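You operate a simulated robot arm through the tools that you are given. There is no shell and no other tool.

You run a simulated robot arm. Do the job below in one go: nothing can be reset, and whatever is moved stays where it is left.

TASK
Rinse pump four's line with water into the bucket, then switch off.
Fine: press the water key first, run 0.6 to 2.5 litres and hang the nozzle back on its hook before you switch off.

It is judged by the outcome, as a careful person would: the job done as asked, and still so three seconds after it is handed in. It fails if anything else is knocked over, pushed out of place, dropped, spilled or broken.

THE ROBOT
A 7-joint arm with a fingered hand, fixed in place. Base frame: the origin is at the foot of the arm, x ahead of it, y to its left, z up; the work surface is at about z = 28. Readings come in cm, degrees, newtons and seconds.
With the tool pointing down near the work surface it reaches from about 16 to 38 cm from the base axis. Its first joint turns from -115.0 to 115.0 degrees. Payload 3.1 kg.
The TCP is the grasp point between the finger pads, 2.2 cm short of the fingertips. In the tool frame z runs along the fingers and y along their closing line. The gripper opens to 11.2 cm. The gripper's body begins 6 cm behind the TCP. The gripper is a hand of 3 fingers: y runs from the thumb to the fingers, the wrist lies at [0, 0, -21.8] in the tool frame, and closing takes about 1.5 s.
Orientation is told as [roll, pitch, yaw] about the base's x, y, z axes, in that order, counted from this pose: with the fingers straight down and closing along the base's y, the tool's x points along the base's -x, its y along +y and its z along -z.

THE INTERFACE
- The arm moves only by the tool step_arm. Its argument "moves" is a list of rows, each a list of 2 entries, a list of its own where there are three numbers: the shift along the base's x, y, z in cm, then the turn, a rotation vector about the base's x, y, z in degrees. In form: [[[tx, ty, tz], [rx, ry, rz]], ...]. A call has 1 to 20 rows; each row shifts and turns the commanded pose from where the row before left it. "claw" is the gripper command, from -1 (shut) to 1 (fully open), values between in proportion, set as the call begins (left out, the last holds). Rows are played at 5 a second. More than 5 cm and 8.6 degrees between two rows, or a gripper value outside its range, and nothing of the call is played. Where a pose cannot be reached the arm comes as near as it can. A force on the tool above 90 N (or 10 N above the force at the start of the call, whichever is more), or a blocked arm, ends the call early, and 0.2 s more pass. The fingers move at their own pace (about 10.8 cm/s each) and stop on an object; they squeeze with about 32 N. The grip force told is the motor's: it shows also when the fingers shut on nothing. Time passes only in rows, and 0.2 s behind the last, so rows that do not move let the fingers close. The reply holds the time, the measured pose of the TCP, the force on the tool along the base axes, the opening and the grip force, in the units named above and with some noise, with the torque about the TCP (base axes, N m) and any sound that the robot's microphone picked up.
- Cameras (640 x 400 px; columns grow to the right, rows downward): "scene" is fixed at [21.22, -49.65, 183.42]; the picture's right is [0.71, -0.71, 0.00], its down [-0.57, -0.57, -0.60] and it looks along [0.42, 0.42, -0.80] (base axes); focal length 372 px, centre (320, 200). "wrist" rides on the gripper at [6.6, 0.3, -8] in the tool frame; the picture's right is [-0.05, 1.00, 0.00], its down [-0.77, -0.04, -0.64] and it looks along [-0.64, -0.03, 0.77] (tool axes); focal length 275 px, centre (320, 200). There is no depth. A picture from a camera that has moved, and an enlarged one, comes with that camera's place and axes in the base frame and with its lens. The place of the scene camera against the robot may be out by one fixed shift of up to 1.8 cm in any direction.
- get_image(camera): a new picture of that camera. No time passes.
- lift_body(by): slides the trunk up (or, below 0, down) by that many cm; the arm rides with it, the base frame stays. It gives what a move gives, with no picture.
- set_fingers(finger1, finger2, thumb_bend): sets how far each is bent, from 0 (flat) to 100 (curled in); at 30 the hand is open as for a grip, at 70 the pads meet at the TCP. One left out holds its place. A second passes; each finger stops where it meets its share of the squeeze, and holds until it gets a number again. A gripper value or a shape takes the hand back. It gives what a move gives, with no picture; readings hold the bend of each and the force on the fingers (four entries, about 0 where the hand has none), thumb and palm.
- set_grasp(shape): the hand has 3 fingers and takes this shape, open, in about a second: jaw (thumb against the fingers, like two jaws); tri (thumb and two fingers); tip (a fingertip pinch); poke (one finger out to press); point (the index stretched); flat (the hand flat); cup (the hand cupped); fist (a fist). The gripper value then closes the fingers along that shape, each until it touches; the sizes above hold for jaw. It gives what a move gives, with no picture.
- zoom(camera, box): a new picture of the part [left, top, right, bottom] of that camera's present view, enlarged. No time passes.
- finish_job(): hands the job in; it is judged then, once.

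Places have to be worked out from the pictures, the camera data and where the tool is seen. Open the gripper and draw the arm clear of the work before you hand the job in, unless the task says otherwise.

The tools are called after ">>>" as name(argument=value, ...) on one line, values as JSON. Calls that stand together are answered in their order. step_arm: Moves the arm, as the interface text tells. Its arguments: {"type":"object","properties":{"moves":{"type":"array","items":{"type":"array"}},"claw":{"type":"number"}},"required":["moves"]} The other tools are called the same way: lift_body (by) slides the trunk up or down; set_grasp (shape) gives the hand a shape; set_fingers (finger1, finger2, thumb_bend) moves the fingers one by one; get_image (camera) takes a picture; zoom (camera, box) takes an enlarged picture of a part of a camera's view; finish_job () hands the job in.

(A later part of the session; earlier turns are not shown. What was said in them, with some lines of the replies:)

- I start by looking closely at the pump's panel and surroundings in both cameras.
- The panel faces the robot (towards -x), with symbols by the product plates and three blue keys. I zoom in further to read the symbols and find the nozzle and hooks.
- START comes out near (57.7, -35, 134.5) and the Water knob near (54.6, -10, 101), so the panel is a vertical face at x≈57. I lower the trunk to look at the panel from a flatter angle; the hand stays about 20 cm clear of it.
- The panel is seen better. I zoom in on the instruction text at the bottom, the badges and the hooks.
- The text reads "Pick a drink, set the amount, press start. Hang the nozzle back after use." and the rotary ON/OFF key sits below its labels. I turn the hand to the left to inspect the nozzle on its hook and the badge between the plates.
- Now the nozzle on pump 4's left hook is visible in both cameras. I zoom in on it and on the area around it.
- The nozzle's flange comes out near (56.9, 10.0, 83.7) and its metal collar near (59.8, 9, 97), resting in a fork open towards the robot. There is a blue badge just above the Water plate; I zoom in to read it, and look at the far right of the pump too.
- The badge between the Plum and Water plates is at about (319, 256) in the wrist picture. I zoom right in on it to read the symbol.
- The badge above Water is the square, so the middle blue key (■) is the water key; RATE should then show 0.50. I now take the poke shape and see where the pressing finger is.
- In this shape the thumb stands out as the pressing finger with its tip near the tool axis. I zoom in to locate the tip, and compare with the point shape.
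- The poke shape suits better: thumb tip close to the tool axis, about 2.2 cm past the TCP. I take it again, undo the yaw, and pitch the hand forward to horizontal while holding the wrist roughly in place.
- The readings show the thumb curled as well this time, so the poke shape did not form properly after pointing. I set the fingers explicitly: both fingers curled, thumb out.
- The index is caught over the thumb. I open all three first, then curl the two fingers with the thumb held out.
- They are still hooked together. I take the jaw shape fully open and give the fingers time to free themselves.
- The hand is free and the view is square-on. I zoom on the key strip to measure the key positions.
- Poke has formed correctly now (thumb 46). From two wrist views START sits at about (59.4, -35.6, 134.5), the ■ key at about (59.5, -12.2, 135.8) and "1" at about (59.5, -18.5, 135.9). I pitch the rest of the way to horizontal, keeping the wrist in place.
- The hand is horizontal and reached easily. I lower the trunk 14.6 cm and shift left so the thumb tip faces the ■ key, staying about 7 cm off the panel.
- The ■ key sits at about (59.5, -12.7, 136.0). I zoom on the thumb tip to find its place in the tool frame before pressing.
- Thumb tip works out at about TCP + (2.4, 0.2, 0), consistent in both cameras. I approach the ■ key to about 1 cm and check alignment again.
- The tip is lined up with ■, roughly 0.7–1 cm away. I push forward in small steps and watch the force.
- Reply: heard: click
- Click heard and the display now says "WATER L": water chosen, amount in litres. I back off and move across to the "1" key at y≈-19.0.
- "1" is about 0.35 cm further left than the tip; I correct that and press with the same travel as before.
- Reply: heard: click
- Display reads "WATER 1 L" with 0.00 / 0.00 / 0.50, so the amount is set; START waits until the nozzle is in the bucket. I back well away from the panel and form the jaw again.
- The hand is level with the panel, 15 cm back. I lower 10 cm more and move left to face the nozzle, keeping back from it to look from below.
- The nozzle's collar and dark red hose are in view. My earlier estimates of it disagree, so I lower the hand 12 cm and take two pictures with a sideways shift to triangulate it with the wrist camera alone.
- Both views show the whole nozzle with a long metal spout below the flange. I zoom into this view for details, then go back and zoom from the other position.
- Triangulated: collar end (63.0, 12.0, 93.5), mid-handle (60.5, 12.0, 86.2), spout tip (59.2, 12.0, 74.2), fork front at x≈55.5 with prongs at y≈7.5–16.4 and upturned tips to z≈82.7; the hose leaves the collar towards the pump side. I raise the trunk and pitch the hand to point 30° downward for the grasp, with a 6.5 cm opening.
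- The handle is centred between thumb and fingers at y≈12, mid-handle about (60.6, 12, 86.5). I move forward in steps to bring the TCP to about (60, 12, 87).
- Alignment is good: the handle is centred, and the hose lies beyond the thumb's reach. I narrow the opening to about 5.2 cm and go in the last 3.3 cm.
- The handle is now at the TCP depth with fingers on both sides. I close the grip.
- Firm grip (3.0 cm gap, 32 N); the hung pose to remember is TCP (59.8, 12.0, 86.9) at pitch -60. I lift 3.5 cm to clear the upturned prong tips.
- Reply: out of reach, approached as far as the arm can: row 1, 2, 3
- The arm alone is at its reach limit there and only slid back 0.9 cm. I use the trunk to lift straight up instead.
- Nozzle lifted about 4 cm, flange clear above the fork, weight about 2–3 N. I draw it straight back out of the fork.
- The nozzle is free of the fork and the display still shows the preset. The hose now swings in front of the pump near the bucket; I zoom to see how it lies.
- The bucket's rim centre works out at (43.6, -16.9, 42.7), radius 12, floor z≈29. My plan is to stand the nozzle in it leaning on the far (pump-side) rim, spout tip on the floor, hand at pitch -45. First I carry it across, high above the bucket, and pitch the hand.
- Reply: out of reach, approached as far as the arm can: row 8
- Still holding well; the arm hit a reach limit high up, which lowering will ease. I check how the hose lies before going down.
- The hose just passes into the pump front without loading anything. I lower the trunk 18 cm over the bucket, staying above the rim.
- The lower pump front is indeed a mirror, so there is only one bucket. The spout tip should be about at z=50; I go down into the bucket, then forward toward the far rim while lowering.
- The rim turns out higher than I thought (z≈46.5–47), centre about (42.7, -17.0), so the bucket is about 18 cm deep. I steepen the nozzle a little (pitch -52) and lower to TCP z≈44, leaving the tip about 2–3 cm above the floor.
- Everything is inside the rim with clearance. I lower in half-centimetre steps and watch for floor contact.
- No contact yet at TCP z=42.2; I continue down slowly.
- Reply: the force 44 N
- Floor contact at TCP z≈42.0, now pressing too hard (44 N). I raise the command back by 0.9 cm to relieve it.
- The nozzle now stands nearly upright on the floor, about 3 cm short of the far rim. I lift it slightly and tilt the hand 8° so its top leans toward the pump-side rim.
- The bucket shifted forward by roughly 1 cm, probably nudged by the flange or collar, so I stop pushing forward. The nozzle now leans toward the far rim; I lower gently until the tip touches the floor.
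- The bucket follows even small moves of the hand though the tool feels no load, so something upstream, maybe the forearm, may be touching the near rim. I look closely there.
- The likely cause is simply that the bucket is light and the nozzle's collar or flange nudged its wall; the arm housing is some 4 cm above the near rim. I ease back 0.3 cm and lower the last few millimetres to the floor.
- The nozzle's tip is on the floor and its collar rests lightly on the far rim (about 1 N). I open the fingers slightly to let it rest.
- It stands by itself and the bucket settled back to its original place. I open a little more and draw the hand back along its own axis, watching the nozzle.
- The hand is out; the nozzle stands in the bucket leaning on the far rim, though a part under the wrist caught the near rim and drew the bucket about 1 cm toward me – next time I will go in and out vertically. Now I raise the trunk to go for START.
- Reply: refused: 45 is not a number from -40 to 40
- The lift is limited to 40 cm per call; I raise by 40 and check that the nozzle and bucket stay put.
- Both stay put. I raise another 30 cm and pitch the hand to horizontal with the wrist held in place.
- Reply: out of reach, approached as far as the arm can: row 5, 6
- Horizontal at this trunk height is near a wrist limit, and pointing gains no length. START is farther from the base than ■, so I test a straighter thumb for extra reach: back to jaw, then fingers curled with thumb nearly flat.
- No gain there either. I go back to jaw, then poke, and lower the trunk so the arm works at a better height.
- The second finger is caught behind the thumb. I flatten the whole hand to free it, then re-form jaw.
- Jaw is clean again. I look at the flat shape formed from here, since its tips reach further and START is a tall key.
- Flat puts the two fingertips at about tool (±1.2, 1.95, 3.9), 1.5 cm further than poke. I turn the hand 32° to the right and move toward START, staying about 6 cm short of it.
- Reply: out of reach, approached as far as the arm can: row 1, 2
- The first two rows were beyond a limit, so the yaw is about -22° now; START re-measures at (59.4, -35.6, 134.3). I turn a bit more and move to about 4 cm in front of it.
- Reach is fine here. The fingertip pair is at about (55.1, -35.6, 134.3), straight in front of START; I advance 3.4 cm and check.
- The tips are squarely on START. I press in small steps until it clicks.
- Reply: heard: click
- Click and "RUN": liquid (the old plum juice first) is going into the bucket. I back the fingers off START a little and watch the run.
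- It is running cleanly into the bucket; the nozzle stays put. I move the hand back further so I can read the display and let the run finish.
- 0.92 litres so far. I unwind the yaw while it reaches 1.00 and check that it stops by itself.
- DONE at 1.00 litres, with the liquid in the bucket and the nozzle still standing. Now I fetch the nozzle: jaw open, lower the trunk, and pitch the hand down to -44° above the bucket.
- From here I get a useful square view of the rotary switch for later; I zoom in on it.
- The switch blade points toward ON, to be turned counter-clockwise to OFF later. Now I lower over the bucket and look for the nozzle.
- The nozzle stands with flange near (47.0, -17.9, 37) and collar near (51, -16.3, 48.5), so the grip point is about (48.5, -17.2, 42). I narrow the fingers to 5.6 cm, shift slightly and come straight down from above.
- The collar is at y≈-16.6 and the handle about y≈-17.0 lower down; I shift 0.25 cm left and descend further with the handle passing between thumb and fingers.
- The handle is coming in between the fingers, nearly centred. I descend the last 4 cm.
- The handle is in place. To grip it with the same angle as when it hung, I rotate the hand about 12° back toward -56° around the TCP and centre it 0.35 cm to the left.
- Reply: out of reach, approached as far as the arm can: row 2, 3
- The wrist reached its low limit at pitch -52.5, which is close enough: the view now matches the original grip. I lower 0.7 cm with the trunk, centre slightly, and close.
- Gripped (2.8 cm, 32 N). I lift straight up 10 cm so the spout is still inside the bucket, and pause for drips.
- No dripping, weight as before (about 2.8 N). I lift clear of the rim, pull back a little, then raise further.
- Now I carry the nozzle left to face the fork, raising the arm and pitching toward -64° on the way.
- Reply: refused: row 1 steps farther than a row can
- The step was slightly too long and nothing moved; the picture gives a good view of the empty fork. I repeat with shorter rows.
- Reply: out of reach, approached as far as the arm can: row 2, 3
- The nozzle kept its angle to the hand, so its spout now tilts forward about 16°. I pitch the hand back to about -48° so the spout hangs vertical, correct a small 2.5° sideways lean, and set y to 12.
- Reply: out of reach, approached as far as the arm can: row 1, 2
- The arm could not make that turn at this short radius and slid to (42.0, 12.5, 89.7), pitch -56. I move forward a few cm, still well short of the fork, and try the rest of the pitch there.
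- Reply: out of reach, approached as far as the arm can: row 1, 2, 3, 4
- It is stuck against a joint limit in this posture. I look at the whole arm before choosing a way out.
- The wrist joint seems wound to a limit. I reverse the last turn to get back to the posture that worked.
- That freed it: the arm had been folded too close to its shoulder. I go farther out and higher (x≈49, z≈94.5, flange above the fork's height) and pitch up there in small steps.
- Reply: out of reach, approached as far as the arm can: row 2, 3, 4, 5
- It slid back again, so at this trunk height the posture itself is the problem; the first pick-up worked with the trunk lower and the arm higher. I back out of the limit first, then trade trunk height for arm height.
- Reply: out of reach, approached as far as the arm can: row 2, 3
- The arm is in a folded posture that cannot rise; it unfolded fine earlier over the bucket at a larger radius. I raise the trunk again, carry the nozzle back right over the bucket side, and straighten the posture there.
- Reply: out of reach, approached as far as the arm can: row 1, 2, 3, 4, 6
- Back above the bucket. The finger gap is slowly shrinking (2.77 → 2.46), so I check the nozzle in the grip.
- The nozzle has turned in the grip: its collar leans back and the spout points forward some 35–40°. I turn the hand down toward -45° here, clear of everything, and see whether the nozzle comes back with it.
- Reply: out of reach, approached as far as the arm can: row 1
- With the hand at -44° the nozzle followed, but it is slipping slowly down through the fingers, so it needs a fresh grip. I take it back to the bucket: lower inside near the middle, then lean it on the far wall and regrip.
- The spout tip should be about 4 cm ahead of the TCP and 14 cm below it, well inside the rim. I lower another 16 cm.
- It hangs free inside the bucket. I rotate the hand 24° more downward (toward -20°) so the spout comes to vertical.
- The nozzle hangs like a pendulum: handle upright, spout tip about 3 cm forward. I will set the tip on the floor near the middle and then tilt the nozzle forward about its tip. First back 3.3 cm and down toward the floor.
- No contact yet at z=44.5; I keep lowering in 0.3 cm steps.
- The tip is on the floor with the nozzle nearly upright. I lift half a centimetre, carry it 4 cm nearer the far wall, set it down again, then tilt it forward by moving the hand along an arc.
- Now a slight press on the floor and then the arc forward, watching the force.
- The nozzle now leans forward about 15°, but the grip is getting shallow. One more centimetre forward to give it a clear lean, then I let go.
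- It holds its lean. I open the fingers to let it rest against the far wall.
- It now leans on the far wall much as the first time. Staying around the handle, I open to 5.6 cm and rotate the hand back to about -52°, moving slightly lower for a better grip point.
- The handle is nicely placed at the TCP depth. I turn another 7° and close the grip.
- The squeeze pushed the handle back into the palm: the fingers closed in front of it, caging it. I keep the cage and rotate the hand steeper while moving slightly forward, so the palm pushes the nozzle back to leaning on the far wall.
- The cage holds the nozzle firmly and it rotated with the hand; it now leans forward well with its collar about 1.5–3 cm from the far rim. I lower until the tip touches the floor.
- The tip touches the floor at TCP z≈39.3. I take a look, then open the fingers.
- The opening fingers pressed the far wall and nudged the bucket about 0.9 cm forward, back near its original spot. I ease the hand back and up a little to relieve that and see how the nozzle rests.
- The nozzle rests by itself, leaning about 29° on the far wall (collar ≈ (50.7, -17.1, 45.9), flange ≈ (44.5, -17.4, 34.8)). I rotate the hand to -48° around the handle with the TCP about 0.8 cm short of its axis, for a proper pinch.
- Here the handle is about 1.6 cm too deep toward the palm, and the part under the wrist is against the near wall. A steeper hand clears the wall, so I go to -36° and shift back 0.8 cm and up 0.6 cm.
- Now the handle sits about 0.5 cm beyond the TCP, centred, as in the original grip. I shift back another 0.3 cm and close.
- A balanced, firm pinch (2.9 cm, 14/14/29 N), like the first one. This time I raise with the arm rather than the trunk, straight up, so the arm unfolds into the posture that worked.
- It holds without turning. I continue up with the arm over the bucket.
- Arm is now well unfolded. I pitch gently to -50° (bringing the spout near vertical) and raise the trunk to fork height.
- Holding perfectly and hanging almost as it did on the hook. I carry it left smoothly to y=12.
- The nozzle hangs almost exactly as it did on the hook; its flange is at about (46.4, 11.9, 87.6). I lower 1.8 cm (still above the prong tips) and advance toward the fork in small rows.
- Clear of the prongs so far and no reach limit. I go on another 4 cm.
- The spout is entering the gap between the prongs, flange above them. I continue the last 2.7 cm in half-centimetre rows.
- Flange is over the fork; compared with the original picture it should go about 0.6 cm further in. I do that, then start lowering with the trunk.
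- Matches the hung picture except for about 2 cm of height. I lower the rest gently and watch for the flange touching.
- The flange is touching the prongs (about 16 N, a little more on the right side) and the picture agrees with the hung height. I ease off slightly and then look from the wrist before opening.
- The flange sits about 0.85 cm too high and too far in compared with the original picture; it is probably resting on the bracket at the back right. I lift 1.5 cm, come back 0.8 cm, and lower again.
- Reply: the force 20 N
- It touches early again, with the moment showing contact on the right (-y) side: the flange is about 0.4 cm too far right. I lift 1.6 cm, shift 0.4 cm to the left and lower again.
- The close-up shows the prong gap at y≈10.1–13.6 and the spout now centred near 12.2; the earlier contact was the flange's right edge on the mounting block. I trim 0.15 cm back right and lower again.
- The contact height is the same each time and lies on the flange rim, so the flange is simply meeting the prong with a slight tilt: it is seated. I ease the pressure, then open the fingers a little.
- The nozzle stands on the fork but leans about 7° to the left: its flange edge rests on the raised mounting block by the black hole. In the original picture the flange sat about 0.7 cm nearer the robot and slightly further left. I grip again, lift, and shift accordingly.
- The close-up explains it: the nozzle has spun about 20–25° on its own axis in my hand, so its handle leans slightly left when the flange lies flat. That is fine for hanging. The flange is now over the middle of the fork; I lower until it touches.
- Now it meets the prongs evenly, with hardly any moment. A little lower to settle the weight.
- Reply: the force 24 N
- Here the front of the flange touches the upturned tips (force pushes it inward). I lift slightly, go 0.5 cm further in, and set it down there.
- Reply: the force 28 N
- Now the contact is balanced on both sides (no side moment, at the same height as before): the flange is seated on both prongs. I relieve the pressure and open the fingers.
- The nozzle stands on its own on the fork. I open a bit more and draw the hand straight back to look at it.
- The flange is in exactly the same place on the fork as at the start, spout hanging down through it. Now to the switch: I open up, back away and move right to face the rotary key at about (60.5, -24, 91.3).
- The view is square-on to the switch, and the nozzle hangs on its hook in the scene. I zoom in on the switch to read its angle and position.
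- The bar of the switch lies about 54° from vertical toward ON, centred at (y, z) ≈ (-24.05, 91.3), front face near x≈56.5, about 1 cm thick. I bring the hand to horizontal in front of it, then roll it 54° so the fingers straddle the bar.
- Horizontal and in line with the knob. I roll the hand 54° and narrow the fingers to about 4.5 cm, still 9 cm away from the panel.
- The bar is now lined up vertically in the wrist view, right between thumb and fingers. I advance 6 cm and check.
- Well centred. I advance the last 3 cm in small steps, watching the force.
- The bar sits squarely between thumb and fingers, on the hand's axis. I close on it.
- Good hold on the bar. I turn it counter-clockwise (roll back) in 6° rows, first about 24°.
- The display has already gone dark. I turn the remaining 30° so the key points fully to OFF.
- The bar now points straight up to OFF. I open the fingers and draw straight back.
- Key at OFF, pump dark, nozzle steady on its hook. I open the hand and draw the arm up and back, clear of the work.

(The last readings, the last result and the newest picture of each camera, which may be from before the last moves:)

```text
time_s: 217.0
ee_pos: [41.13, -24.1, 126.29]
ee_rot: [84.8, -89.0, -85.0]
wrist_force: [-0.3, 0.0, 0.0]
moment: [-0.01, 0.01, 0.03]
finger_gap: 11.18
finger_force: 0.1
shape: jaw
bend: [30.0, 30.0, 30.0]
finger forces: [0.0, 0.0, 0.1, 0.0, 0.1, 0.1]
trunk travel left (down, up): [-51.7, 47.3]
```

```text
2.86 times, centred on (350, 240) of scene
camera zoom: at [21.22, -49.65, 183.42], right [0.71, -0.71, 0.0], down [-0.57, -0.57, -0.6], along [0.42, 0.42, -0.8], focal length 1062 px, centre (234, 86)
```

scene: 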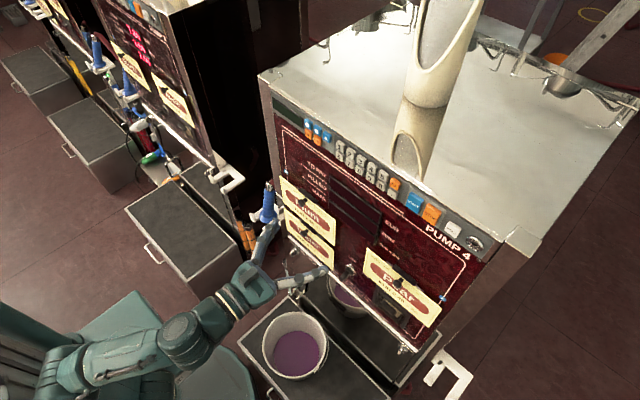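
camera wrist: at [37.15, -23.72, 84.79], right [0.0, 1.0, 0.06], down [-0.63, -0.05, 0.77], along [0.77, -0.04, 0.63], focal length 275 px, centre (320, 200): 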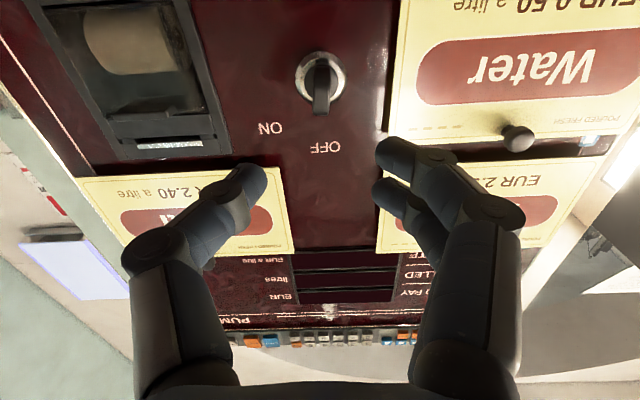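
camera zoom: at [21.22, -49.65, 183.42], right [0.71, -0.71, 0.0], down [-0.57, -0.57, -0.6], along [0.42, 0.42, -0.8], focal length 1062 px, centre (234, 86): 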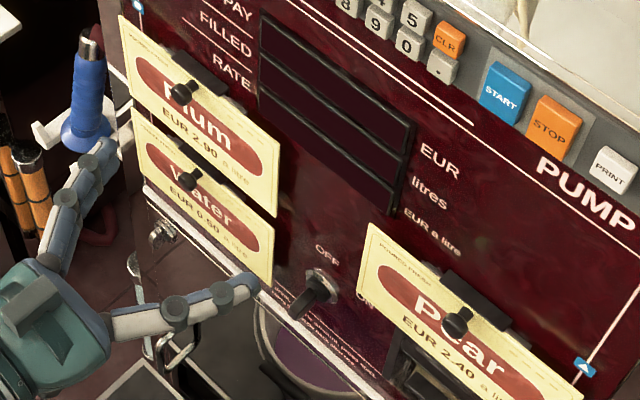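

Pump 4 is dark with the key at OFF. The nozzle is seated on its hook, the litre of rinse is in the bucket (within about half a centimetre of where it stood), no spill shows in the pictures, and the arm is clear. I hand the job in.

>>> finish_job()

```text
The job is handed in.
```

Pump four's line is rinsed and the pump is switched off. I handed the job in; no verdict came back with it.

- **Water and amount:** I pressed the water key (■) first, set 1 litre and pressed START. The display stopped at DONE with 1.00 litres, and all of it went into the bucket.
- **Nozzle:** It is back on its hook, with the flange resting in the same place as before. It has turned about 20–25° on its own axis, so the handle leans slightly to the left.
- **Switch:** I turned the key to OFF after the nozzle was hung up, and the pump's displays are dark.
- **Bucket:** It got nudged while I set the nozzle in it and took it out again. It ended within about half a centimetre of where it started. I saw no spill.

Getting the nozzle back to the hook took two tries. It slipped in the hand the first time, so I stood it back in the bucket and gripped it again. The arm is open and clear of the pump.
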